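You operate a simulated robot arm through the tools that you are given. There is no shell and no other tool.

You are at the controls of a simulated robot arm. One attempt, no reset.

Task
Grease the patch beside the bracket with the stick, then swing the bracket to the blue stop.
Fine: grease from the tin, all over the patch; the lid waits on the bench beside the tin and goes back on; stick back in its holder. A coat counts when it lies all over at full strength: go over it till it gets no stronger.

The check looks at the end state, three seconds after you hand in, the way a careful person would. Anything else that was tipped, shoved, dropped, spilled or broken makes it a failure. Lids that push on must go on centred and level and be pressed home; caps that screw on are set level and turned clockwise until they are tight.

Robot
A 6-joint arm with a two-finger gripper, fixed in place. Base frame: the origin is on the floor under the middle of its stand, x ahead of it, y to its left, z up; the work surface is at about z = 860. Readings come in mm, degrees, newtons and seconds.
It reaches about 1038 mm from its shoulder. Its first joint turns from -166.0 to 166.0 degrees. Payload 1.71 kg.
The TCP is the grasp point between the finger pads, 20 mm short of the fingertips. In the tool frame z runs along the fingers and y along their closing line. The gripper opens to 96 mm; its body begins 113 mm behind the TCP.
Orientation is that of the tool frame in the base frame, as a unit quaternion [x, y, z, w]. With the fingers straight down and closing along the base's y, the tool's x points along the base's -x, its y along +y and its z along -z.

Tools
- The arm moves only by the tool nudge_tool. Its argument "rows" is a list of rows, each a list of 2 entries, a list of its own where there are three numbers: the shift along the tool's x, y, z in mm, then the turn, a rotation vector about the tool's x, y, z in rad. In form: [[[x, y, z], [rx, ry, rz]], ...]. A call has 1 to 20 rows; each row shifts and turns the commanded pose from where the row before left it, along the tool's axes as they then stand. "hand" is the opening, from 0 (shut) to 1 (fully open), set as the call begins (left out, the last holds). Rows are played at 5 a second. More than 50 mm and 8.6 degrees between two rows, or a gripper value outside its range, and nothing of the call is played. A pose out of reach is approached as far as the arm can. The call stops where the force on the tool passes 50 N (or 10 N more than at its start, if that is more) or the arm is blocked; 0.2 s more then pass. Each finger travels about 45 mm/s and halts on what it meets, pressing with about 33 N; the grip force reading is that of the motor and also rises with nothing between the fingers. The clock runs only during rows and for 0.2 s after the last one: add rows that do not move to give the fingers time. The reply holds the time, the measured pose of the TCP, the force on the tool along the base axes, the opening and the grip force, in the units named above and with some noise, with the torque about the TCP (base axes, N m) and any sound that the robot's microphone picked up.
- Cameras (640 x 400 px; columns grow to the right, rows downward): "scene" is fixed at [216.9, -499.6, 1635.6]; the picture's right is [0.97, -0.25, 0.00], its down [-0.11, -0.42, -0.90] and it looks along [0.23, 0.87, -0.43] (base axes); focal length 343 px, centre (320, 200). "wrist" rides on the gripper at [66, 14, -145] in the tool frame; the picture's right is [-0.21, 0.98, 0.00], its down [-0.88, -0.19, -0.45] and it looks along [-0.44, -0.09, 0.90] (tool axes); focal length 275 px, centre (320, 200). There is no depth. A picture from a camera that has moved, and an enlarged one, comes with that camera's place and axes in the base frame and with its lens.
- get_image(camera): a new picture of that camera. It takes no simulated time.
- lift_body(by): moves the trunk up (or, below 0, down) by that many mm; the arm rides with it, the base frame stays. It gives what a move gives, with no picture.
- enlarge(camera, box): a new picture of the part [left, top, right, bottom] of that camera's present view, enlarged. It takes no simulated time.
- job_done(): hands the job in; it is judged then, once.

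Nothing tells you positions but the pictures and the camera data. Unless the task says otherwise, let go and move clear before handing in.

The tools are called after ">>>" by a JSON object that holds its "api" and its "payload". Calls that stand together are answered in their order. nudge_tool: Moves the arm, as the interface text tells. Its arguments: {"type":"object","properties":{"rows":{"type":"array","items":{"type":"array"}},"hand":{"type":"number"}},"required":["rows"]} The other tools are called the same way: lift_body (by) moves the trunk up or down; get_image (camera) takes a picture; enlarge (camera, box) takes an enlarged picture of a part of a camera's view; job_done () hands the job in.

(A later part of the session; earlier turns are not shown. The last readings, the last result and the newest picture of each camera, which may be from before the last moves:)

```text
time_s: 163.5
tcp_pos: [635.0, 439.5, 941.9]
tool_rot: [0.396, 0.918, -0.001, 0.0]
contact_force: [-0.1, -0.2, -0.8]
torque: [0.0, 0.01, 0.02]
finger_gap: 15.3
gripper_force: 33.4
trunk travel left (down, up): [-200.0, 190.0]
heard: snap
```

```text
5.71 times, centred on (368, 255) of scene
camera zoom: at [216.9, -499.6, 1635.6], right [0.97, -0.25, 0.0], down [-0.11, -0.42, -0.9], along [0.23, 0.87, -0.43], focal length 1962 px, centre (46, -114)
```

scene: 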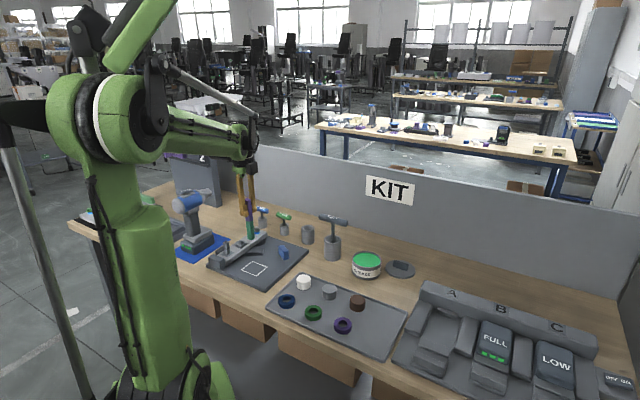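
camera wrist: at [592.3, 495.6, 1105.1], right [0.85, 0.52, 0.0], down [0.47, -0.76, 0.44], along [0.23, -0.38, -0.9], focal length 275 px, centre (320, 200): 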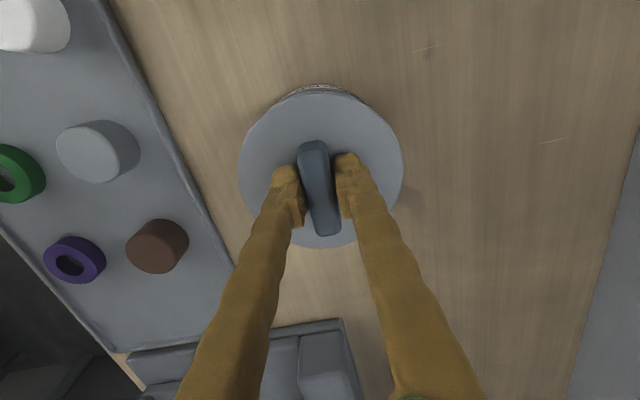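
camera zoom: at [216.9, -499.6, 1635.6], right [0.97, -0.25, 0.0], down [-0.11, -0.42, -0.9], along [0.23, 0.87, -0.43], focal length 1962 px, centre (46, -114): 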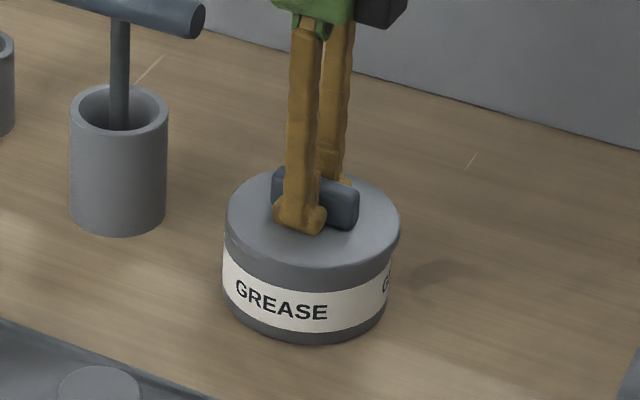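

That last snap was the lid springing off sideways: it is about 3 mm off-centre now, while the tin is back to within about 3 mm of its first place, which is near enough. I'll lift the lid a little, re-centre and seat it again without further dragging.

>>> {"api": "nudge_tool", "payload": {"rows": [[[0, 0, -3], [0, 0, 0]], [[0, 0, -4], [0, 0, 0]], [[2.0, -1.8, 0], [0, 0, 0]], [[0, 0, 0], [0, 0, 0]], [[0, 0, 0], [0, 0, 0]]], "hand": 0}}

>>> {"api": "enlarge", "payload": {"camera": "scene", "box": [352, 252, 384, 276]}}

>>> {"api": "enlarge", "payload": {"camera": "scene", "box": [344, 220, 392, 290]}}

```text
time_s: 164.7
tcp_pos: [631.6, 439.6, 948.5]
tool_rot: [0.395, 0.919, -0.001, -0.001]
contact_force: [0.0, -0.4, -0.3]
torque: [0.03, 0.02, 0.01]
finger_gap: 15.3
gripper_force: 32.8
trunk travel left (down, up): [-200.0, 190.0]
```

```text
16.00 times, centred on (368, 264) of scene
camera zoom: at [216.9, -499.6, 1635.6], right [0.97, -0.25, 0.0], down [-0.11, -0.42, -0.9], along [0.23, 0.87, -0.43], focal length 5492 px, centre (-448, -824)
```

zoom: 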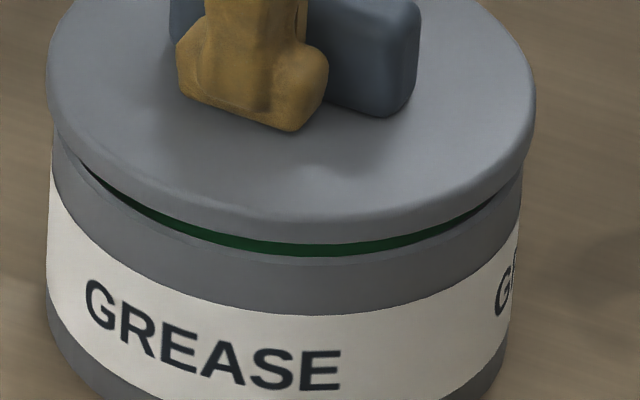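

```text
5.71 times, centred on (368, 255) of scene
camera zoom: at [216.9, -499.6, 1635.6], right [0.97, -0.25, 0.0], down [-0.11, -0.42, -0.9], along [0.23, 0.87, -0.43], focal length 1962 px, centre (46, -114)
```

zoom: 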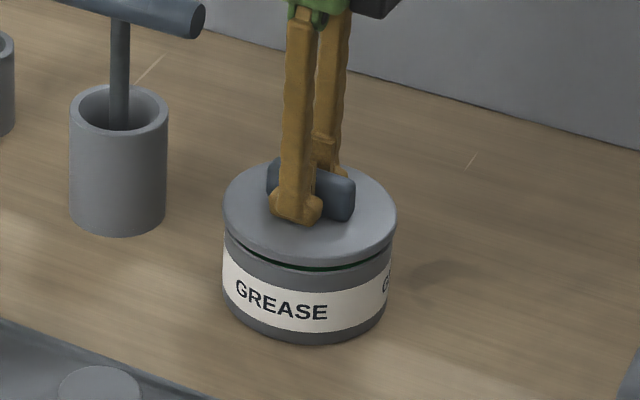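

The lid and tin now line up just as in the last good seating. I'll lower the lid straight down until it snaps.

>>> {"api": "nudge_tool", "payload": {"rows": [[[0, 0, 2], [0, 0, 0]], [[0, 0, 2], [0, 0, 0]], [[0, 0, 0], [0, 0, 0]]], "hand": 0}}

>>> {"api": "nudge_tool", "payload": {"rows": [[[0, 0, 1], [0, 0, 0]], [[0, 0, 0], [0, 0, 0]]], "hand": 0}}

>>> {"api": "nudge_tool", "payload": {"rows": [[[0, 0, 0.8], [0, 0, 0]], [[0, 0, 0], [0, 0, 0]]], "hand": 0}}

>>> {"api": "nudge_tool", "payload": {"rows": [[[0, 0, 0.6], [0, 0, 0]], [[0, 0, 0], [0, 0, 0]]], "hand": 0}}

```text
time_s: 165.5
tcp_pos: [631.3, 439.4, 945.1]
tool_rot: [0.396, 0.918, -0.002, 0.0]
contact_force: [-0.4, 0.5, -0.9]
torque: [-0.04, -0.04, -0.01]
finger_gap: 15.5
gripper_force: 33.4
trunk travel left (down, up): [-200.0, 190.0]
```

```text
time_s: 166.1
tcp_pos: [630.2, 440.6, 944.2]
tool_rot: [0.395, 0.918, -0.001, 0.0]
contact_force: [-1.2, 0.0, -0.2]
torque: [0.0, 0.0, 0.0]
finger_gap: 15.5
gripper_force: 32.9
trunk travel left (down, up): [-200.0, 190.0]
```

```text
time_s: 166.7
tcp_pos: [631.0, 439.2, 943.5]
tool_rot: [0.396, 0.918, -0.002, 0.0]
contact_force: [0.2, -0.5, 0.0]
torque: [0.0, 0.04, 0.0]
finger_gap: 15.6
gripper_force: 32.7
trunk travel left (down, up): [-200.0, 190.0]
```

```text
time_s: 167.3
tcp_pos: [630.4, 440.8, 943.1]
tool_rot: [0.396, 0.918, -0.001, -0.001]
contact_force: [0.8, -0.6, -1.0]
torque: [-0.02, 0.01, 0.03]
finger_gap: 15.4
gripper_force: 33.1
trunk travel left (down, up): [-200.0, 190.0]
```

>>> {"api": "nudge_tool", "payload": {"rows": [[[0, 0, 0.6], [0, 0, 0]], [[0, 0, 0], [0, 0, 0]]], "hand": 0}}

>>> {"api": "nudge_tool", "payload": {"rows": [[[0, 0, 0.6], [0, 0, 0]], [[0, 0, 0], [0, 0, 0]]], "hand": 0}}

>>> {"api": "nudge_tool", "payload": {"rows": [[[0, 0, 0.5], [0, 0, 0]], [[0, 0, 0], [0, 0, 0]]], "hand": 0}}

```text
time_s: 167.9
tcp_pos: [632.7, 440.1, 942.6]
tool_rot: [0.396, 0.918, 0.0, 0.0]
contact_force: [7.3, 0.5, 10.5]
torque: [-0.01, -0.17, 0.01]
finger_gap: 15.3
gripper_force: 33.1
trunk travel left (down, up): [-200.0, 190.0]
heard: snap
```

```text
time_s: 168.5
tcp_pos: [631.8, 439.6, 942.0]
tool_rot: [0.396, 0.918, 0.001, 0.0]
contact_force: [10.9, 4.1, 22.4]
torque: [0.01, -0.23, 0.0]
finger_gap: 15.5
gripper_force: 33.6
trunk travel left (down, up): [-200.0, 190.0]
```

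```text
time_s: 169.1
tcp_pos: [630.7, 439.4, 942.3]
tool_rot: [0.396, 0.918, -0.001, -0.001]
contact_force: [14.8, 7.1, 33.9]
torque: [0.07, -0.28, 0.02]
finger_gap: 15.7
gripper_force: 33.6
trunk travel left (down, up): [-200.0, 190.0]
```

Snap heard again and I pressed it to 34 N. I'll ease off the load, check it is flush, and then open the fingers.

>>> {"api": "nudge_tool", "payload": {"rows": [[[-0.2, 0.2, -0.4], [0, 0, 0]], [[-0.2, 0.2, -0.4], [0, 0, 0]], [[0, 0, -0.2], [0, 0, 0]], [[0, 0, 0], [0, 0, 0]]], "hand": 0}}

>>> {"api": "enlarge", "payload": {"camera": "scene", "box": [352, 252, 384, 276]}}

```text
time_s: 170.1
tcp_pos: [629.8, 439.5, 942.2]
tool_rot: [0.395, 0.919, 0.0, 0.0]
contact_force: [2.9, 2.0, 11.4]
torque: [0.01, -0.06, -0.04]
finger_gap: 15.7
gripper_force: 32.9
trunk travel left (down, up): [-200.0, 190.0]
```

```text
16.00 times, centred on (368, 264) of scene
camera zoom: at [216.9, -499.6, 1635.6], right [0.97, -0.25, 0.0], down [-0.11, -0.42, -0.9], along [0.23, 0.87, -0.43], focal length 5492 px, centre (-448, -824)
```

zoom: 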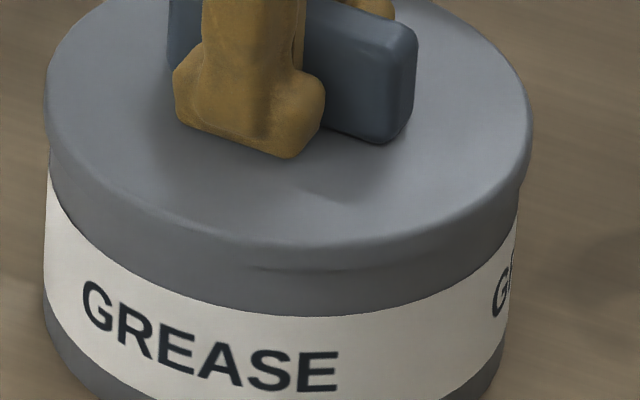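

The lid is flush all round. I'll take off the last of the pressure, open, and rise clear.

>>> {"api": "nudge_tool", "payload": {"rows": [[[0, 0, -0.4], [0, 0, 0]], [[0, 0, 0], [0, 0, 0]]], "hand": 0}}

>>> {"api": "nudge_tool", "payload": {"rows": [[[0, 0, 0], [0, 0, 0]], [[0, 0, 0], [0, 0, 0]], [[0, 0, 0], [0, 0, 0]], [[0, 0, 0], [0, 0, 0]]], "hand": 0.5}}

>>> {"api": "nudge_tool", "payload": {"rows": [[[0, 0, -3], [0, 0, 0]], [[0, 0, -15], [0, 0, 0]], [[0, 0, -30], [0, 0, 0]], [[0, 0, -40], [0, 0, 0]], [[0, 0, -45], [0, 0, 0]], [[0, 0, -45], [0, 0, 0]], [[0, 0, 0], [0, 0, 0]]], "hand": 0.5}}

>>> {"api": "enlarge", "payload": {"camera": "scene", "box": [350, 242, 386, 284]}}

>>> {"api": "get_image", "payload": {"camera": "wrist"}}

```text
time_s: 170.7
tcp_pos: [630.4, 439.4, 942.3]
tool_rot: [0.396, 0.918, -0.001, -0.001]
contact_force: [0.6, 0.2, -0.2]
torque: [-0.03, 0.01, 0.04]
finger_gap: 15.6
gripper_force: 32.8
trunk travel left (down, up): [-200.0, 190.0]
heard: snap
```

```text
time_s: 171.7
tcp_pos: [630.2, 439.3, 943.1]
tool_rot: [0.396, 0.918, -0.001, 0.0]
contact_force: [-0.7, -0.4, 0.6]
torque: [-0.02, -0.03, 0.03]
finger_gap: 48.1
gripper_force: 0.1
trunk travel left (down, up): [-200.0, 190.0]
heard: snap
```

```text
time_s: 173.3
tcp_pos: [632.0, 439.8, 1121.1]
tool_rot: [0.396, 0.918, 0.0, 0.0]
contact_force: [-0.1, -0.2, 1.0]
torque: [0.05, 0.01, -0.02]
finger_gap: 47.8
gripper_force: 0.1
trunk travel left (down, up): [-200.0, 190.0]
```

```text
9.52 times, centred on (368, 263) of scene
camera zoom: at [216.9, -499.6, 1635.6], right [0.97, -0.25, 0.0], down [-0.11, -0.42, -0.9], along [0.23, 0.87, -0.43], focal length 3269 px, centre (-137, -400)
```

zoom: 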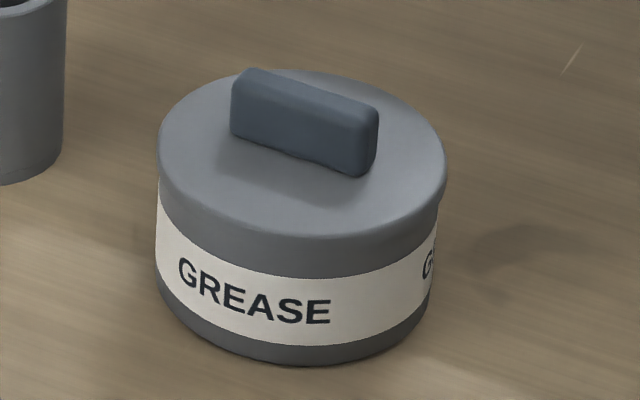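

```text
taken
camera wrist: at [596.8, 496.1, 1265.9], right [0.85, 0.52, 0.0], down [0.47, -0.76, 0.44], along [0.23, -0.38, -0.9], focal length 275 px, centre (320, 200)
```

wrist: 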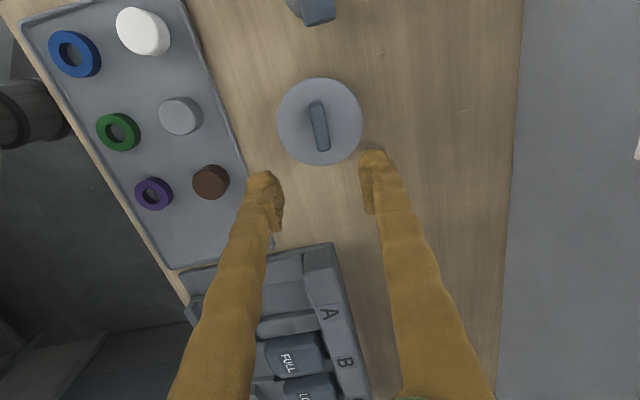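

Two more snaps were heard while easing off and opening, so the lid may have lifted and dropped back. It looks flush; to be certain I'll close the fingers and press straight down on top of the bar.

>>> {"api": "nudge_tool", "payload": {"rows": [[[0, 0, 0], [0, 0, 0]], [[0, 0, 30], [0, 0, 0]], [[0, 0, 40], [0, 0, 0]], [[0, 0, 40], [0, 0, 0]], [[0, 0, 30], [0, 0, 0]], [[0, 0, 0], [0, 0, 0]], [[0, 0, 0], [0, 0, 0]]], "hand": 0}}

>>> {"api": "enlarge", "payload": {"camera": "scene", "box": [344, 220, 392, 290]}}

>>> {"api": "get_image", "payload": {"camera": "wrist"}}

```text
time_s: 174.9
tcp_pos: [631.4, 439.9, 979.7]
tool_rot: [0.396, 0.918, 0.0, 0.0]
contact_force: [0.5, 0.2, -1.2]
torque: [0.03, 0.03, 0.04]
finger_gap: 0.0
gripper_force: 29.2
trunk travel left (down, up): [-200.0, 190.0]
```

```text
5.71 times, centred on (368, 255) of scene
camera zoom: at [216.9, -499.6, 1635.6], right [0.97, -0.25, 0.0], down [-0.11, -0.42, -0.9], along [0.23, 0.87, -0.43], focal length 1962 px, centre (46, -114)
```

zoom: 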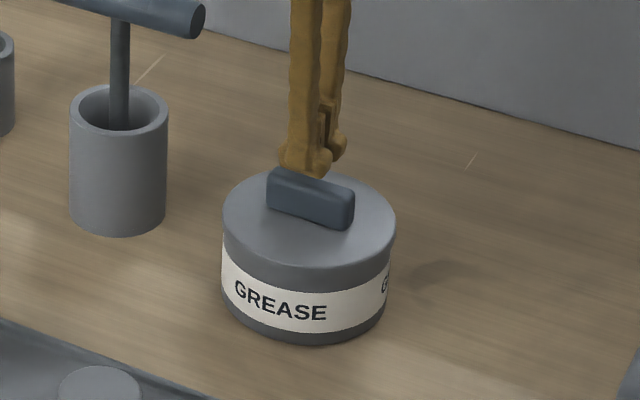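

```text
taken
camera wrist: at [596.8, 496.3, 1124.5], right [0.85, 0.52, 0.0], down [0.47, -0.76, 0.44], along [0.23, -0.38, -0.9], focal length 275 px, centre (320, 200)
```

wrist: 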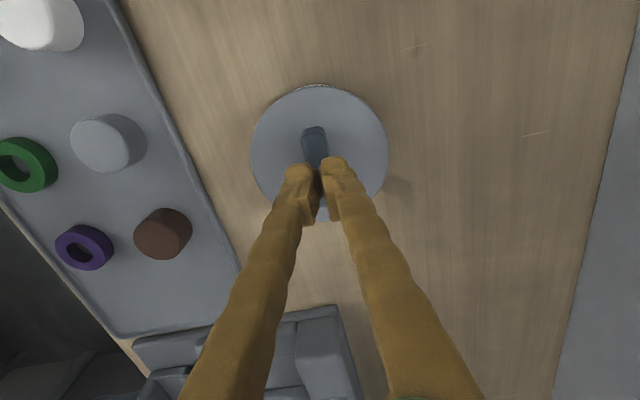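

The closed fingertips are right over the bar's middle. I'll go down until they touch and press with measured force.

>>> {"api": "nudge_tool", "payload": {"rows": [[[0, 0, 5], [0, 0, 0]], [[0, 0, 3], [0, 0, 0]], [[0, 0, 0], [0, 0, 0]]], "hand": 0}}

>>> {"api": "nudge_tool", "payload": {"rows": [[[0, 0, 2], [0, 0, 0]], [[0, 0, 0], [0, 0, 0]]], "hand": 0}}

>>> {"api": "nudge_tool", "payload": {"rows": [[[0, 0, 1], [0, 0, 0]], [[0, 0, 0], [0, 0, 0]]], "hand": 0}}

>>> {"api": "nudge_tool", "payload": {"rows": [[[0, 0, 1], [0, 0, 0]], [[0, 0, 0], [0, 0, 0]]], "hand": 0}}

```text
time_s: 175.7
tcp_pos: [631.9, 440.3, 972.0]
tool_rot: [0.396, 0.918, -0.001, 0.0]
contact_force: [-0.2, 0.0, -0.4]
torque: [0.03, 0.01, -0.05]
finger_gap: 0.1
gripper_force: 29.8
trunk travel left (down, up): [-200.0, 190.0]
```

```text
time_s: 176.3
tcp_pos: [631.4, 440.1, 970.2]
tool_rot: [0.396, 0.918, -0.001, 0.0]
contact_force: [-0.1, 0.0, -0.6]
torque: [-0.02, -0.01, 0.01]
finger_gap: 0.1
gripper_force: 29.7
trunk travel left (down, up): [-200.0, 190.0]
```

```text
time_s: 176.9
tcp_pos: [631.6, 439.9, 969.8]
tool_rot: [0.396, 0.918, -0.001, 0.0]
contact_force: [-0.9, 0.8, 0.1]
torque: [-0.01, 0.02, 0.02]
finger_gap: 0.0
gripper_force: 29.2
trunk travel left (down, up): [-200.0, 190.0]
```

```text
time_s: 177.5
tcp_pos: [632.2, 440.8, 968.0]
tool_rot: [0.396, 0.918, -0.002, -0.001]
contact_force: [0.1, 0.2, -0.6]
torque: [0.04, 0.0, -0.03]
finger_gap: 0.0
gripper_force: 29.6
trunk travel left (down, up): [-200.0, 190.0]
```

>>> {"api": "nudge_tool", "payload": {"rows": [[[0, 0, 1], [0, 0, 0]], [[0, 0, 0], [0, 0, 0]]], "hand": 0}}

>>> {"api": "nudge_tool", "payload": {"rows": [[[0, 0, 1], [0, 0, 0]], [[0, 0, 0], [0, 0, 0]]], "hand": 0}}

>>> {"api": "nudge_tool", "payload": {"rows": [[[0, 0, 1], [0, 0, 0]], [[0, 0, 0], [0, 0, 0]]], "hand": 0}}

```text
time_s: 178.1
tcp_pos: [631.9, 439.7, 966.5]
tool_rot: [0.396, 0.918, -0.001, 0.0]
contact_force: [0.3, 0.1, 0.0]
torque: [-0.01, 0.01, -0.01]
finger_gap: 0.0
gripper_force: 30.2
trunk travel left (down, up): [-200.0, 190.0]
```

```text
time_s: 178.7
tcp_pos: [631.6, 439.5, 965.9]
tool_rot: [0.396, 0.918, 0.0, 0.0]
contact_force: [1.9, 2.2, 9.3]
torque: [0.05, -0.02, 0.0]
finger_gap: 5.8
gripper_force: 29.1
trunk travel left (down, up): [-200.0, 190.0]
```

```text
time_s: 179.3
tcp_pos: [630.4, 439.0, 967.2]
tool_rot: [0.395, 0.918, 0.0, 0.0]
contact_force: [7.6, 5.8, 29.2]
torque: [0.1, -0.18, -0.01]
finger_gap: 6.0
gripper_force: 29.1
trunk travel left (down, up): [-200.0, 190.0]
```

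Pressing to 29 N gives no further snap, so the lid is home. I'll lift off slowly and check that it stays put.

>>> {"api": "nudge_tool", "payload": {"rows": [[[0, 0, -0.5], [0, 0, 0]], [[0, 0, -0.5], [0, 0, 0]], [[0, 0, -1], [0, 0, 0]], [[0, 0, -2], [0, 0, 0]], [[0, 0, 0], [0, 0, 0]]], "hand": 0}}

>>> {"api": "nudge_tool", "payload": {"rows": [[[0, 0, -15], [0, 0, 0]], [[0, 0, -40], [0, 0, 0]], [[0, 0, -40], [0, 0, 0]], [[0, 0, -45], [0, 0, 0]], [[0, 0, 0], [0, 0, 0]]], "hand": 0}}

>>> {"api": "enlarge", "payload": {"camera": "scene", "box": [350, 242, 386, 284]}}

>>> {"api": "enlarge", "payload": {"camera": "scene", "box": [352, 252, 384, 276]}}

```text
time_s: 180.5
tcp_pos: [632.7, 439.4, 969.3]
tool_rot: [0.396, 0.918, -0.001, 0.0]
contact_force: [-0.6, -0.7, -0.6]
torque: [-0.03, -0.02, 0.03]
finger_gap: 0.1
gripper_force: 29.9
trunk travel left (down, up): [-200.0, 190.0]
```

```text
time_s: 181.7
tcp_pos: [631.1, 439.1, 1111.3]
tool_rot: [0.396, 0.918, -0.001, 0.0]
contact_force: [-0.1, 0.0, -0.4]
torque: [0.01, -0.04, 0.03]
finger_gap: 0.2
gripper_force: 29.6
trunk travel left (down, up): [-200.0, 190.0]
```

```text
9.52 times, centred on (368, 263) of scene
camera zoom: at [216.9, -499.6, 1635.6], right [0.97, -0.25, 0.0], down [-0.11, -0.42, -0.9], along [0.23, 0.87, -0.43], focal length 3269 px, centre (-137, -400)
```

zoom: 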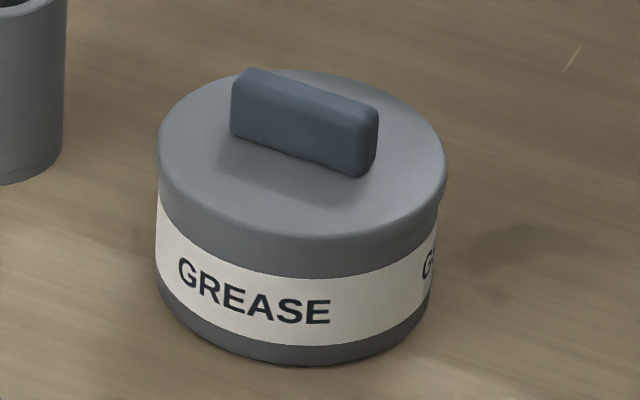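

```text
16.00 times, centred on (368, 264) of scene
camera zoom: at [216.9, -499.6, 1635.6], right [0.97, -0.25, 0.0], down [-0.11, -0.42, -0.9], along [0.23, 0.87, -0.43], focal length 5492 px, centre (-448, -824)
```

zoom: 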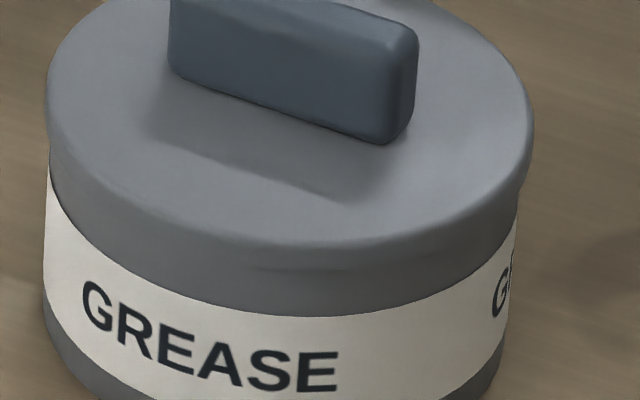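

The lid is on, centred and flush, and the tin stands within about 3 mm of where it began. Next is the bracket: I'll go over it for a close look at its post, pivot and the blue stop.

>>> {"api": "nudge_tool", "payload": {"rows": [[[39.9, -18.8, 0], [0, 0, 0]], [[39.9, -18.8, 0], [0, 0, 0]], [[39.9, -18.8, 0], [0, 0, 0]], [[39.9, -18.8, 0], [0, 0, 0]], [[39.9, -18.8, 0], [0, 0, 0]], [[39.9, -18.8, 0], [0, 0, 0]], [[39.9, -18.8, 0], [0, 0, 0]], [[39.9, -18.8, 0], [0, 0, 0]], [[39.9, -18.8, 0], [0, 0, 0]], [[39.9, -18.8, 0], [0, 0, 0]], [[0, 0, 0], [0, 0, 0]], [[0, 0, 0], [0, 0, 0]]], "hand": 0}}

>>> {"api": "get_image", "payload": {"camera": "wrist"}}

>>> {"api": "get_image", "payload": {"camera": "scene"}}

```text
time_s: 184.3
tcp_pos: [221.2, 600.7, 1109.6]
tool_rot: [0.395, 0.919, -0.001, -0.001]
contact_force: [0.7, 0.4, 0.2]
torque: [-0.01, 0.0, 0.02]
finger_gap: 0.0
gripper_force: 29.2
trunk travel left (down, up): [-200.0, 190.0]
```

```text
taken
camera wrist: at [186.3, 657.5, 1255.1], right [0.85, 0.52, 0.0], down [0.47, -0.76, 0.44], along [0.23, -0.38, -0.9], focal length 275 px, centre (320, 200)
```

wrist: 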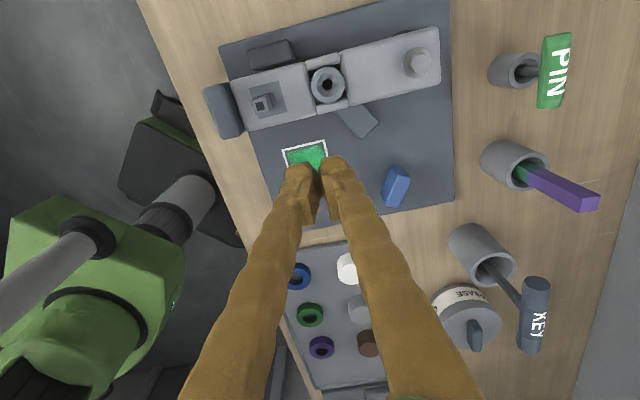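

```text
taken
```

scene: 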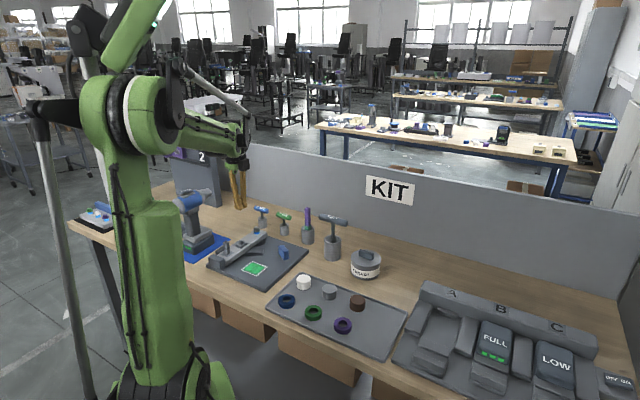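

Here is a good view of the bracket. I'll enlarge it to fix the post, the pivot bolt and the stop.

>>> {"api": "enlarge", "payload": {"camera": "wrist", "box": [195, 0, 455, 150]}}

>>> {"api": "enlarge", "payload": {"camera": "wrist", "box": [230, 60, 330, 140]}}

>>> {"api": "enlarge", "payload": {"camera": "wrist", "box": [340, 10, 460, 110]}}

>>> {"api": "enlarge", "payload": {"camera": "wrist", "box": [330, 90, 430, 220]}}

```text
2.46 times, centred on (325, 75) of wrist
camera zoom: at [186.3, 657.5, 1255.1], right [0.85, 0.52, 0.0], down [0.47, -0.76, 0.44], along [0.23, -0.38, -0.9], focal length 678 px, centre (308, 508)
```

zoom: 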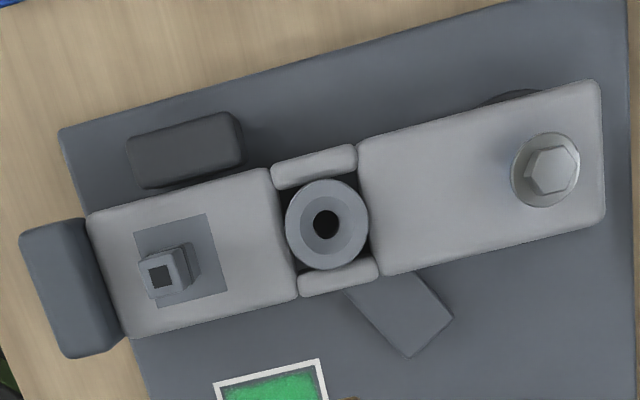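

```text
5.00 times, centred on (280, 100) of wrist
camera zoom: at [186.3, 657.5, 1255.1], right [0.85, 0.52, 0.0], down [0.47, -0.76, 0.44], along [0.23, -0.38, -0.9], focal length 1376 px, centre (520, 700)
```

zoom: 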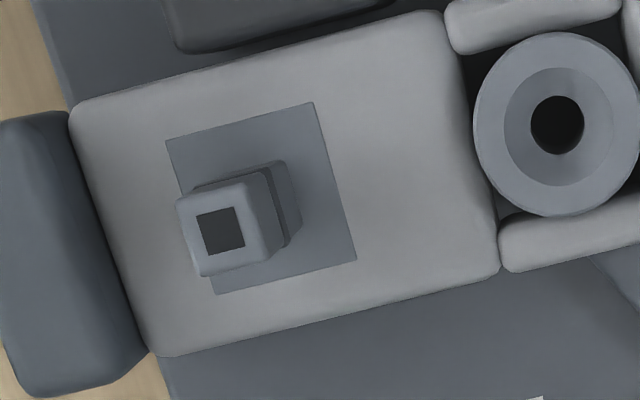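

```text
4.00 times, centred on (400, 60) of wrist
camera zoom: at [186.3, 657.5, 1255.1], right [0.85, 0.52, 0.0], down [0.47, -0.76, 0.44], along [0.23, -0.38, -0.9], focal length 1101 px, centre (0, 760)
```

zoom: 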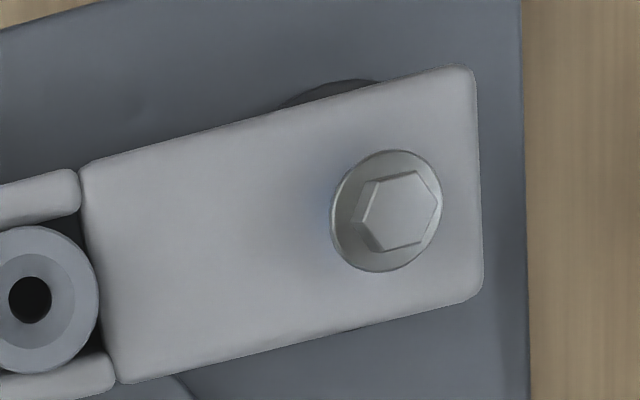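

```text
3.08 times, centred on (380, 155) of wrist
camera zoom: at [186.3, 657.5, 1255.1], right [0.85, 0.52, 0.0], down [0.47, -0.76, 0.44], along [0.23, -0.38, -0.9], focal length 847 px, centre (135, 338)
```

zoom: 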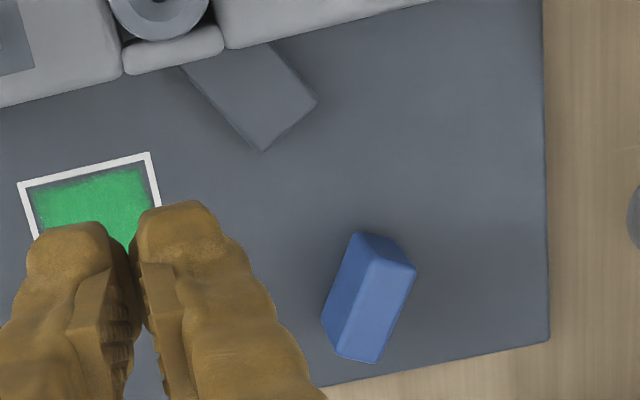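

I place the pivot at about (272, 710) and the post at (155, 594) with its top at z 970, so the post swings on a radius of about 164 mm. The stop's near face asks for a swing of about 64 degrees, over the patch. Before going behind the post I'll check the clearance to the drill.

>>> {"api": "enlarge", "payload": {"camera": "scene", "box": [165, 150, 285, 270]}}

>>> {"api": "enlarge", "payload": {"camera": "scene", "box": [205, 225, 265, 275]}}

```text
3.33 times, centred on (225, 210) of scene
camera zoom: at [216.9, -499.6, 1635.6], right [0.97, -0.25, 0.0], down [-0.11, -0.42, -0.9], along [0.23, 0.87, -0.43], focal length 1144 px, centre (637, 167)
```

zoom: 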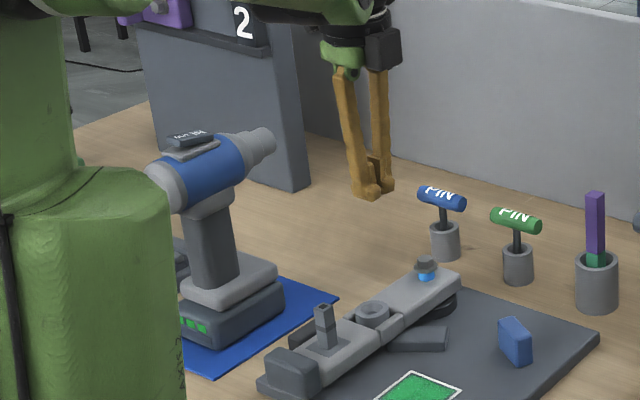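

```text
8.00 times, centred on (235, 250) of scene
camera zoom: at [216.9, -499.6, 1635.6], right [0.97, -0.25, 0.0], down [-0.11, -0.42, -0.9], along [0.23, 0.87, -0.43], focal length 2746 px, centre (1000, -200)
```

zoom: 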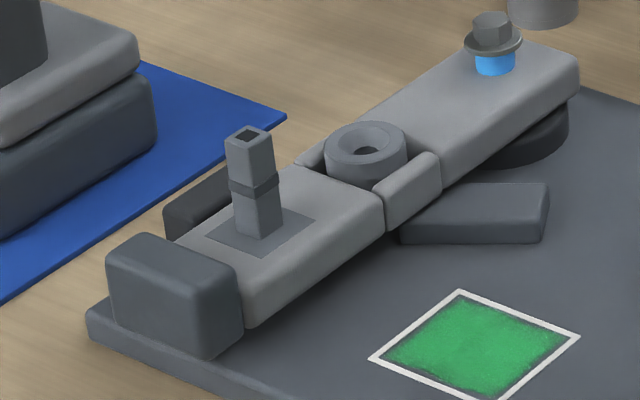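

The drill's head lies clear of where the camera will be, by roughly 25 mm or more, and the space behind the post is open. I'll come down just behind the post with the fingers closed, stopping partway to look.

>>> {"api": "nudge_tool", "payload": {"rows": [[[33.5, -26.5, 0], [0, 0, 0]], [[33.4, -26.5, 0], [0, 0, 0]], [[0, 0, 40], [0, 0, 0]], [[0, 0, 40], [0, 0, 0]], [[0, 0, 25], [0, 0, 0]], [[0, 0, 0], [0, 0, 0]], [[0, 0, 0], [0, 0, 0]]], "hand": 0}}

>>> {"api": "get_image", "payload": {"camera": "wrist"}}

>>> {"api": "enlarge", "payload": {"camera": "scene", "box": [165, 150, 285, 270]}}

```text
time_s: 185.9
tcp_pos: [135.9, 612.6, 1005.7]
tool_rot: [0.395, 0.919, 0.0, 0.0]
contact_force: [0.3, 0.2, -0.6]
torque: [-0.01, 0.0, 0.02]
finger_gap: 0.1
gripper_force: 29.5
trunk travel left (down, up): [-200.0, 190.0]
```

```text
taken
camera wrist: at [100.7, 668.5, 1150.3], right [0.85, 0.52, 0.0], down [0.47, -0.76, 0.44], along [0.23, -0.38, -0.9], focal length 275 px, centre (320, 200)
```

wrist: 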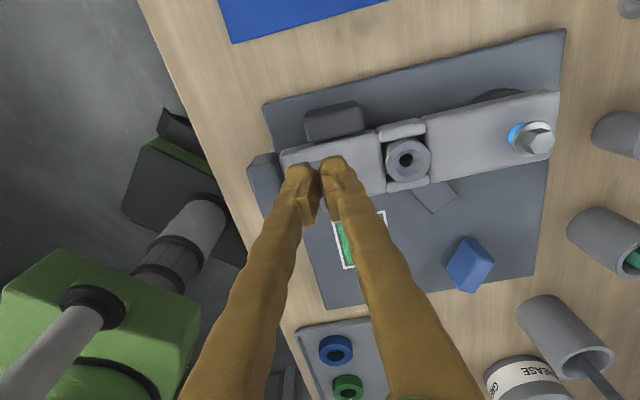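

```text
3.33 times, centred on (225, 210) of scene
camera zoom: at [216.9, -499.6, 1635.6], right [0.97, -0.25, 0.0], down [-0.11, -0.42, -0.9], along [0.23, 0.87, -0.43], focal length 1144 px, centre (637, 167)
```

zoom: 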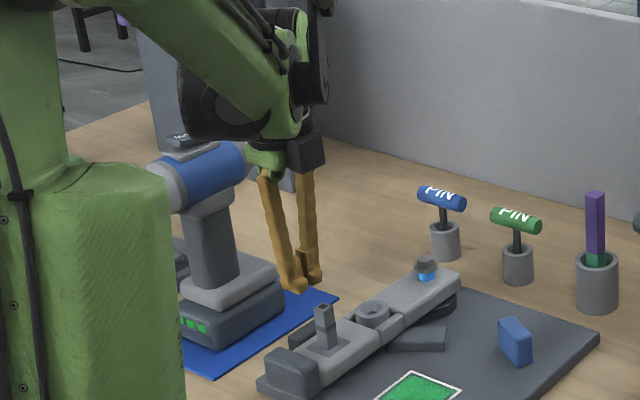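

The arm's wrist now comes close to the drill in this view. I'll look at the whole scene before going any lower.

>>> {"api": "get_image", "payload": {"camera": "scene"}}

>>> {"api": "enlarge", "payload": {"camera": "scene", "box": [130, 110, 290, 230]}}

>>> {"api": "enlarge", "payload": {"camera": "wrist", "box": [200, 0, 440, 150]}}

```text
taken
```

scene: 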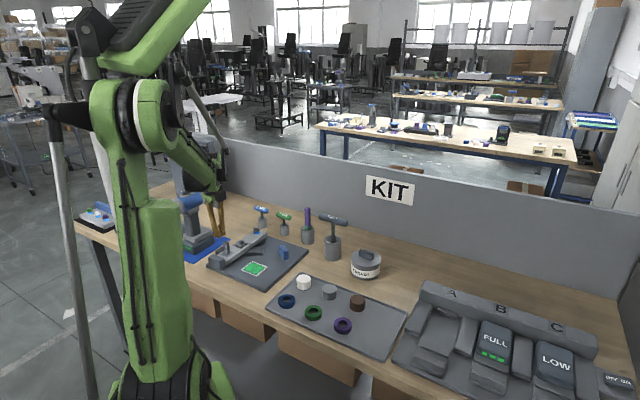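

```text
3.33 times, centred on (210, 170) of scene
camera zoom: at [216.9, -499.6, 1635.6], right [0.97, -0.25, 0.0], down [-0.11, -0.42, -0.9], along [0.23, 0.87, -0.43], focal length 1144 px, centre (687, 300)
```

zoom: 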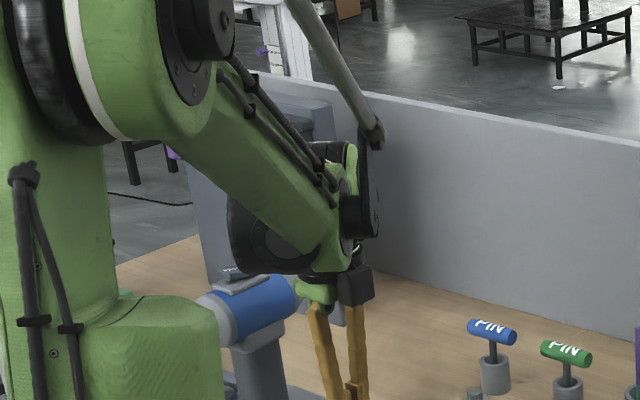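

```text
2.67 times, centred on (320, 75) of wrist
camera zoom: at [100.7, 668.5, 1150.3], right [0.85, 0.52, 0.0], down [0.47, -0.76, 0.44], along [0.23, -0.38, -0.9], focal length 734 px, centre (320, 533)
```

zoom: 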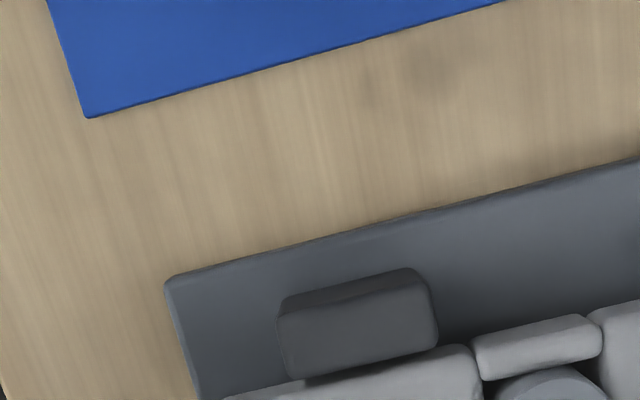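

At a TCP height of about 975 the fingertips still overlap the top 15 mm of the post and the wrist stays above the drill. I'll go down to that height and no lower.

>>> {"api": "nudge_tool", "payload": {"rows": [[[0, 0, 10], [0, 0, 0]], [[0, 0, 10], [0, 0, 0]], [[0, 0, 10], [0, 0, 0]], [[0, 0, 0], [0, 0, 0]]], "hand": 0}}

>>> {"api": "enlarge", "payload": {"camera": "scene", "box": [165, 150, 285, 270]}}

>>> {"api": "enlarge", "payload": {"camera": "scene", "box": [205, 215, 265, 275]}}

>>> {"api": "enlarge", "payload": {"camera": "wrist", "box": [250, 110, 400, 240]}}

```text
time_s: 186.9
tcp_pos: [136.3, 613.3, 974.8]
tool_rot: [0.396, 0.918, 0.0, -0.001]
contact_force: [-0.5, -0.4, 0.7]
torque: [-0.03, -0.02, 0.01]
finger_gap: 0.0
gripper_force: 29.0
trunk travel left (down, up): [-200.0, 190.0]
```

```text
3.33 times, centred on (225, 210) of scene
camera zoom: at [216.9, -499.6, 1635.6], right [0.97, -0.25, 0.0], down [-0.11, -0.42, -0.9], along [0.23, 0.87, -0.43], focal length 1144 px, centre (637, 167)
```

zoom: 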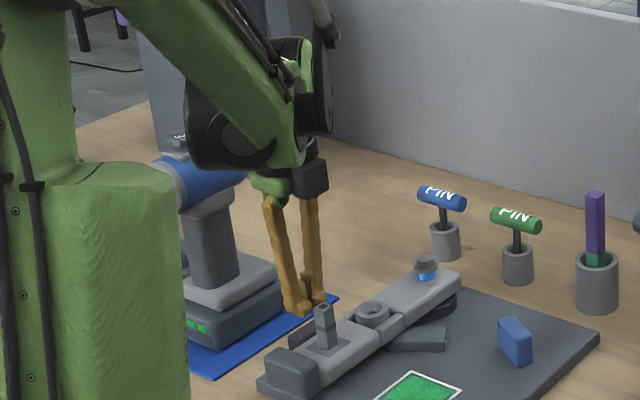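

```text
6.67 times, centred on (235, 245) of scene
camera zoom: at [216.9, -499.6, 1635.6], right [0.97, -0.25, 0.0], down [-0.11, -0.42, -0.9], along [0.23, 0.87, -0.43], focal length 2288 px, centre (887, -100)
```

zoom: 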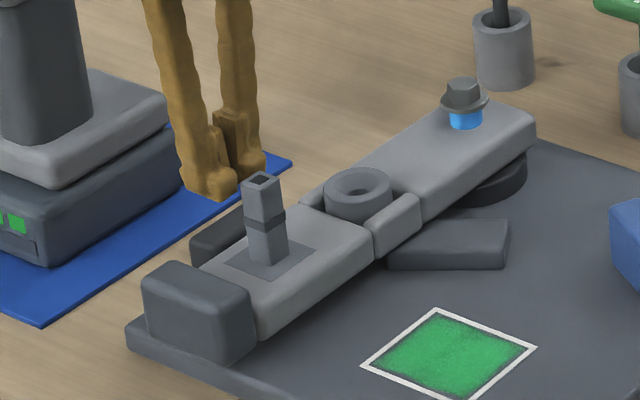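

```text
3.08 times, centred on (325, 175) of wrist
camera zoom: at [101.4, 669.6, 1120.3], right [0.85, 0.52, 0.0], down [0.47, -0.76, 0.44], along [0.23, -0.38, -0.9], focal length 847 px, centre (305, 277)
```

zoom: 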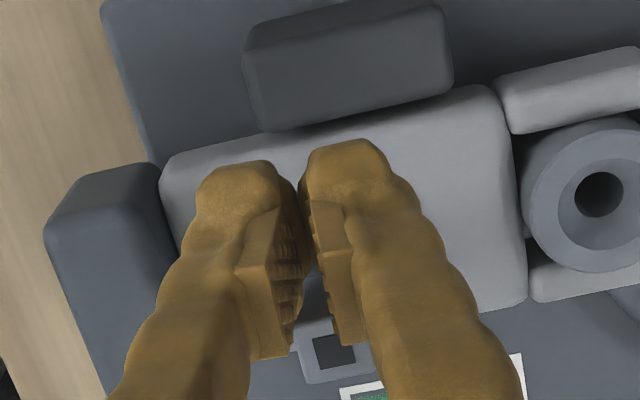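

The fingers stand behind the post, clear of everything. I'll push forward gently until they touch it.

>>> {"api": "nudge_tool", "payload": {"rows": [[[-3, 0, 0], [0, 0, 0]], [[-3, 0, 0], [0, 0, 0]], [[0, 0, 0], [0, 0, 0]]], "hand": 0}}

>>> {"api": "nudge_tool", "payload": {"rows": [[[-2, 0, 0], [0, 0, 0]], [[0, 0, 0], [0, 0, 0]]], "hand": 0}}

>>> {"api": "nudge_tool", "payload": {"rows": [[[-2, 0, 0], [0, 0, 0]], [[0, 0, 0], [0, 0, 0]]], "hand": 0}}

>>> {"api": "enlarge", "payload": {"camera": "scene", "box": [205, 215, 265, 275]}}

```text
time_s: 187.7
tcp_pos: [140.8, 608.6, 974.6]
tool_rot: [0.395, 0.919, 0.0, 0.0]
contact_force: [-0.4, 0.5, 0.9]
torque: [-0.04, 0.03, 0.0]
finger_gap: 0.0
gripper_force: 29.0
trunk travel left (down, up): [-200.0, 190.0]
```

```text
time_s: 188.3
tcp_pos: [141.0, 606.4, 974.5]
tool_rot: [0.396, 0.918, 0.001, -0.001]
contact_force: [0.2, 0.0, 0.2]
torque: [-0.03, -0.02, 0.0]
finger_gap: 0.0
gripper_force: 29.0
trunk travel left (down, up): [-200.0, 190.0]
```

```text
time_s: 188.9
tcp_pos: [144.4, 604.7, 974.8]
tool_rot: [0.395, 0.919, 0.0, 0.0]
contact_force: [0.8, 0.8, 0.7]
torque: [0.01, 0.0, 0.01]
finger_gap: 0.0
gripper_force: 29.1
trunk travel left (down, up): [-200.0, 190.0]
```

```text
6.67 times, centred on (235, 245) of scene
camera zoom: at [216.9, -499.6, 1635.6], right [0.97, -0.25, 0.0], down [-0.11, -0.42, -0.9], along [0.23, 0.87, -0.43], focal length 2288 px, centre (887, -100)
```

zoom: 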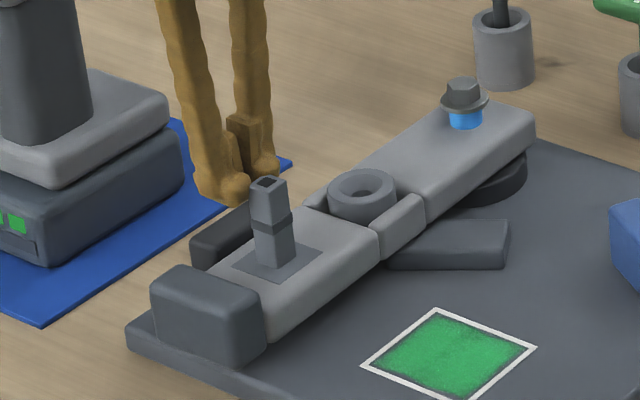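

The bracket is already swinging with hardly any force, and the dark block at its end moves with it. I'll push on along the arc about the pivot, turning the tool with it, 2 degrees a step.

>>> {"api": "nudge_tool", "payload": {"rows": [[[-5.77, -0.31, 0], [0, 0, -0.0349]], [[-5.77, -0.31, 0], [0, 0, -0.0349]], [[-5.77, -0.31, 0], [0, 0, -0.0349]], [[-5.77, -0.31, 0], [0, 0, -0.0349]], [[-5.77, -0.31, 0], [0, 0, -0.0349]], [[-5.77, -0.31, 0], [0, 0, -0.0349]], [[-5.77, -0.31, 0], [0, 0, -0.0349]], [[0, 0, 0], [0, 0, 0]]], "hand": 0}}

>>> {"api": "enlarge", "payload": {"camera": "scene", "box": [205, 205, 301, 285]}}

>>> {"api": "get_image", "payload": {"camera": "wrist"}}

```text
time_s: 190.7
tcp_pos: [173.4, 577.3, 974.7]
tool_rot: [0.28, 0.96, 0.001, -0.001]
contact_force: [-0.8, -0.8, -0.4]
torque: [-0.04, 0.0, -0.02]
finger_gap: 0.0
gripper_force: 29.5
trunk travel left (down, up): [-200.0, 190.0]
```

```text
5.00 times, centred on (253, 245) of scene
camera zoom: at [216.9, -499.6, 1635.6], right [0.97, -0.25, 0.0], down [-0.11, -0.42, -0.9], along [0.23, 0.87, -0.43], focal length 1716 px, centre (655, -25)
```

zoom: 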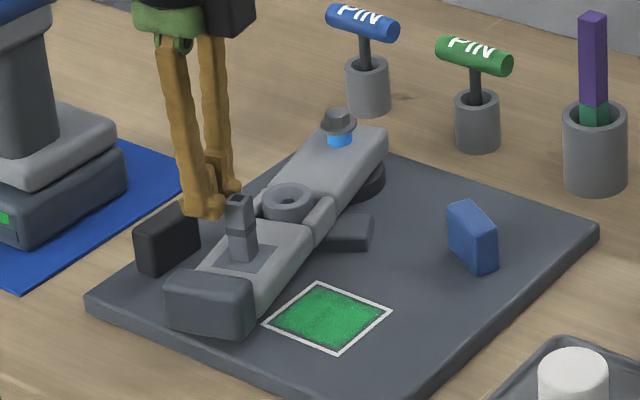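

```text
taken
camera wrist: at [125.1, 623.7, 1120.2], right [0.7, 0.71, 0.0], down [0.64, -0.63, 0.44], along [0.32, -0.31, -0.9], focal length 275 px, centre (320, 200)
```

wrist: 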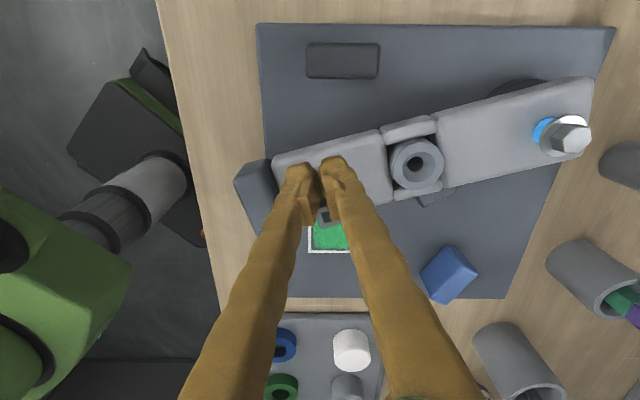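

The swing is going smoothly, with no force to speak of. I'll carry on along the arc.

>>> {"api": "nudge_tool", "payload": {"rows": [[[-5.77, -0.31, 0], [0, 0, -0.0349]], [[-5.77, -0.31, 0], [0, 0, -0.0349]], [[-5.77, -0.31, 0], [0, 0, -0.0349]], [[-5.77, -0.31, 0], [0, 0, -0.0349]], [[-5.77, -0.31, 0], [0, 0, -0.0349]], [[-5.77, -0.31, 0], [0, 0, -0.0349]], [[-5.77, -0.31, 0], [0, 0, -0.0349]], [[-5.77, -0.31, 0], [0, 0, -0.0349]], [[-5.77, -0.31, 0], [0, 0, -0.0349]], [[-5.77, -0.31, 0], [0, 0, -0.0349]], [[0, 0, 0], [0, 0, 0]]], "hand": 0}}

>>> {"api": "enlarge", "payload": {"camera": "scene", "box": [205, 205, 301, 285]}}

>>> {"api": "get_image", "payload": {"camera": "wrist"}}

```text
time_s: 193.1
tcp_pos: [223.9, 552.1, 974.2]
tool_rot: [0.11, 0.994, 0.001, -0.001]
contact_force: [-0.4, -1.2, 0.8]
torque: [0.0, -0.02, -0.01]
finger_gap: 0.0
gripper_force: 29.2
trunk travel left (down, up): [-200.0, 190.0]
```

```text
5.00 times, centred on (253, 245) of scene
camera zoom: at [216.9, -499.6, 1635.6], right [0.97, -0.25, 0.0], down [-0.11, -0.42, -0.9], along [0.23, 0.87, -0.43], focal length 1716 px, centre (655, -25)
```

zoom: 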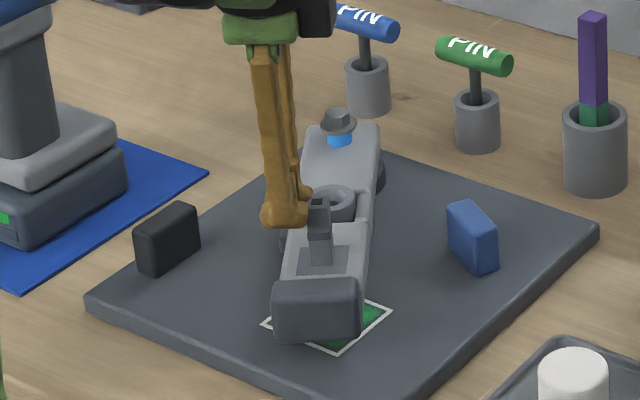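

```text
taken
camera wrist: at [163.3, 578.7, 1120.1], right [0.41, 0.91, 0.0], down [0.82, -0.37, 0.44], along [0.4, -0.18, -0.9], focal length 275 px, centre (320, 200)
```

wrist: 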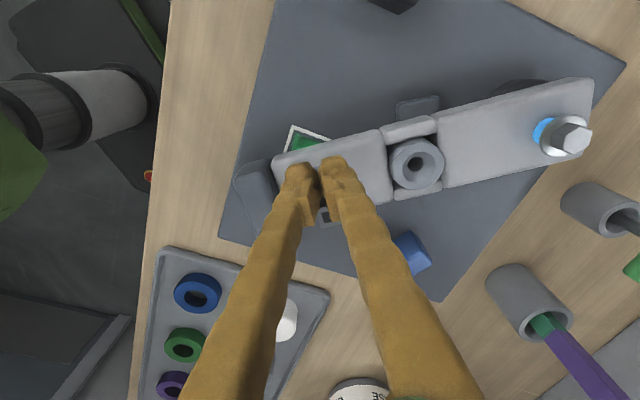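

The bracket is over the patch and about 30 degrees short of the stop. I'll continue for 22 degrees and then slow down.

>>> {"api": "nudge_tool", "payload": {"rows": [[[-5.77, -0.31, 0], [0, 0, -0.0349]], [[-5.77, -0.31, 0], [0, 0, -0.0349]], [[-5.77, -0.31, 0], [0, 0, -0.0349]], [[-5.77, -0.31, 0], [0, 0, -0.0349]], [[-5.77, -0.31, 0], [0, 0, -0.0349]], [[-5.77, -0.31, 0], [0, 0, -0.0349]], [[-5.77, -0.31, 0], [0, 0, -0.0349]], [[-5.77, -0.31, 0], [0, 0, -0.0349]], [[-5.77, -0.31, 0], [0, 0, -0.0349]], [[-5.77, -0.31, 0], [0, 0, -0.0349]], [[-5.77, -0.31, 0], [0, 0, -0.0349]], [[0, 0, 0], [0, 0, 0]]], "hand": 0}}

>>> {"api": "enlarge", "payload": {"camera": "scene", "box": [205, 205, 301, 285]}}

>>> {"api": "get_image", "payload": {"camera": "wrist"}}

```text
time_s: 195.7
tcp_pos: [287.9, 545.1, 975.7]
tool_rot: [-0.082, 0.997, 0.001, -0.002]
contact_force: [-0.3, 0.3, 0.9]
torque: [0.01, 0.0, -0.01]
finger_gap: 0.3
gripper_force: 29.0
trunk travel left (down, up): [-200.0, 190.0]
```

```text
5.00 times, centred on (253, 245) of scene
camera zoom: at [216.9, -499.6, 1635.6], right [0.97, -0.25, 0.0], down [-0.11, -0.42, -0.9], along [0.23, 0.87, -0.43], focal length 1716 px, centre (655, -25)
```

zoom: 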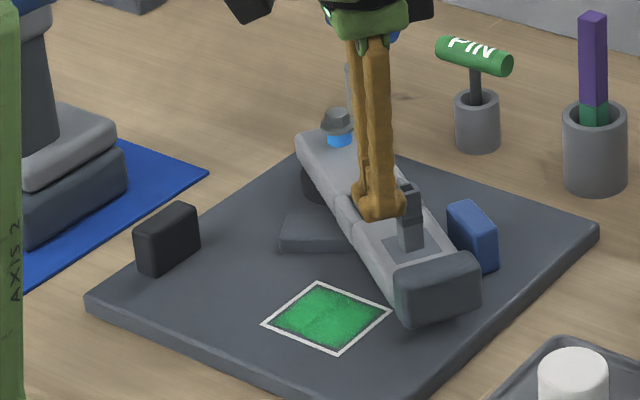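

```text
taken
camera wrist: at [221.2, 547.8, 1120.3], right [0.04, 1.0, 0.0], down [0.9, -0.04, 0.44], along [0.44, -0.02, -0.9], focal length 275 px, centre (320, 200)
```

wrist: 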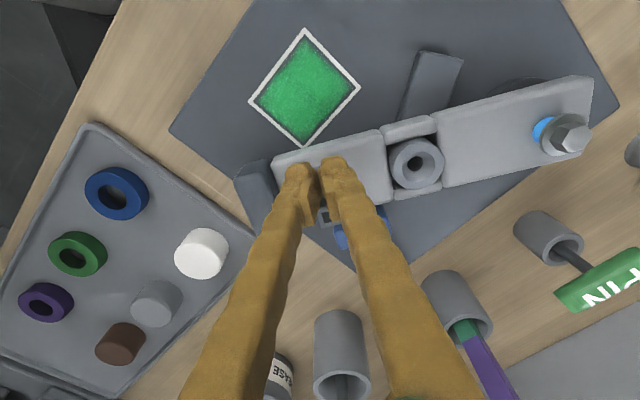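

The coat is untouched by the pass and the bracket nears the blue stop. I'll go on in 1-degree steps and watch the force.

>>> {"api": "nudge_tool", "payload": {"rows": [[[-2.885, -0.18, 0], [0, 0, -0.01745]], [[-2.885, -0.18, 0], [0, 0, -0.01745]], [[-2.885, -0.18, 0], [0, 0, -0.01745]], [[-2.885, -0.18, 0], [0, 0, -0.01745]], [[0, 0, 0], [0, 0, 0]]], "hand": 0}}

>>> {"api": "enlarge", "payload": {"camera": "scene", "box": [253, 220, 313, 275]}}

```text
time_s: 196.9
tcp_pos: [298.5, 547.4, 974.9]
tool_rot: [-0.117, 0.993, 0.0, -0.001]
contact_force: [0.0, -0.2, -1.0]
torque: [-0.02, 0.01, 0.01]
finger_gap: 0.0
gripper_force: 29.4
trunk travel left (down, up): [-200.0, 190.0]
```

```text
7.27 times, centred on (283, 248) of scene
camera zoom: at [216.9, -499.6, 1635.6], right [0.97, -0.25, 0.0], down [-0.11, -0.42, -0.9], along [0.23, 0.87, -0.43], focal length 2496 px, centre (589, -146)
```

zoom: 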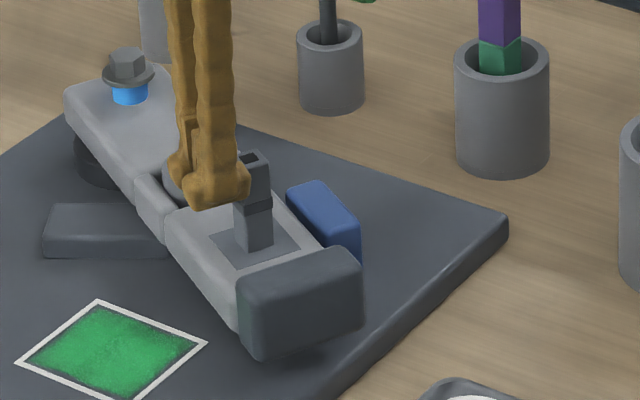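

>>> {"api": "nudge_tool", "payload": {"rows": [[[-2.885, -0.18, 0], [0, 0, -0.01745]], [[0, 0, 0], [0, 0, 0]]], "hand": 0}}

>>> {"api": "nudge_tool", "payload": {"rows": [[[-2, -0.12, 0], [0, 0, -0.012]], [[0, 0, 0], [0, 0, 0]]], "hand": 0}}

>>> {"api": "enlarge", "payload": {"camera": "scene", "box": [253, 220, 313, 275]}}

>>> {"api": "get_image", "payload": {"camera": "wrist"}}

```text
time_s: 197.5
tcp_pos: [300.2, 546.1, 974.4]
tool_rot: [-0.125, 0.992, -0.001, -0.002]
contact_force: [-16.1, -5.3, -5.8]
torque: [-0.14, 0.29, 0.1]
finger_gap: 0.0
gripper_force: 29.7
trunk travel left (down, up): [-200.0, 190.0]
```

```text
time_s: 198.1
tcp_pos: [299.4, 547.2, 976.9]
tool_rot: [-0.131, 0.991, -0.001, 0.003]
contact_force: [-17.5, -6.7, -6.5]
torque: [-0.06, 0.36, 0.11]
finger_gap: 0.0
gripper_force: 29.2
trunk travel left (down, up): [-200.0, 190.0]
```

```text
7.27 times, centred on (283, 248) of scene
camera zoom: at [216.9, -499.6, 1635.6], right [0.97, -0.25, 0.0], down [-0.11, -0.42, -0.9], along [0.23, 0.87, -0.43], focal length 2496 px, centre (589, -146)
```

zoom: 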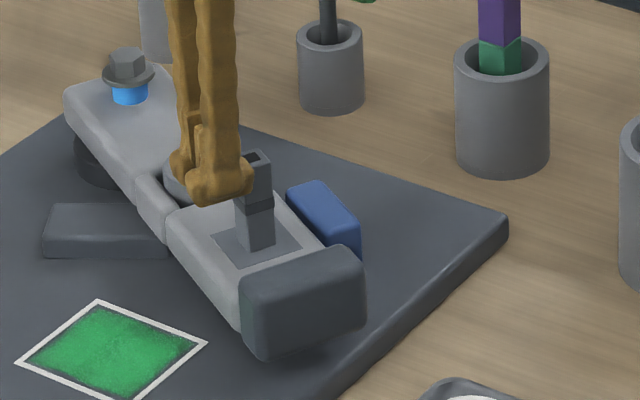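

```text
taken
camera wrist: at [232.8, 543.2, 1121.4], right [-0.05, 1.0, 0.0], down [0.89, 0.05, 0.45], along [0.45, 0.02, -0.89], focal length 275 px, centre (320, 200)
```

wrist: 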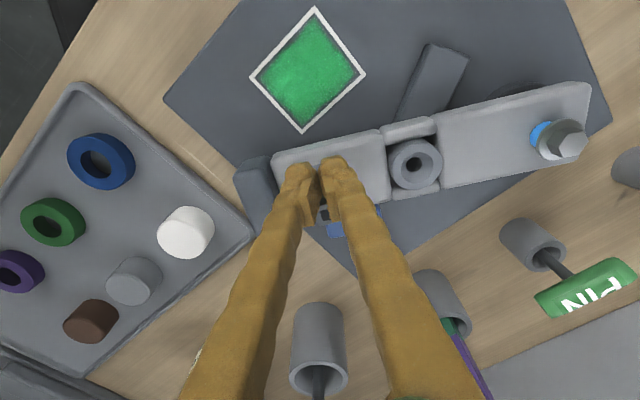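

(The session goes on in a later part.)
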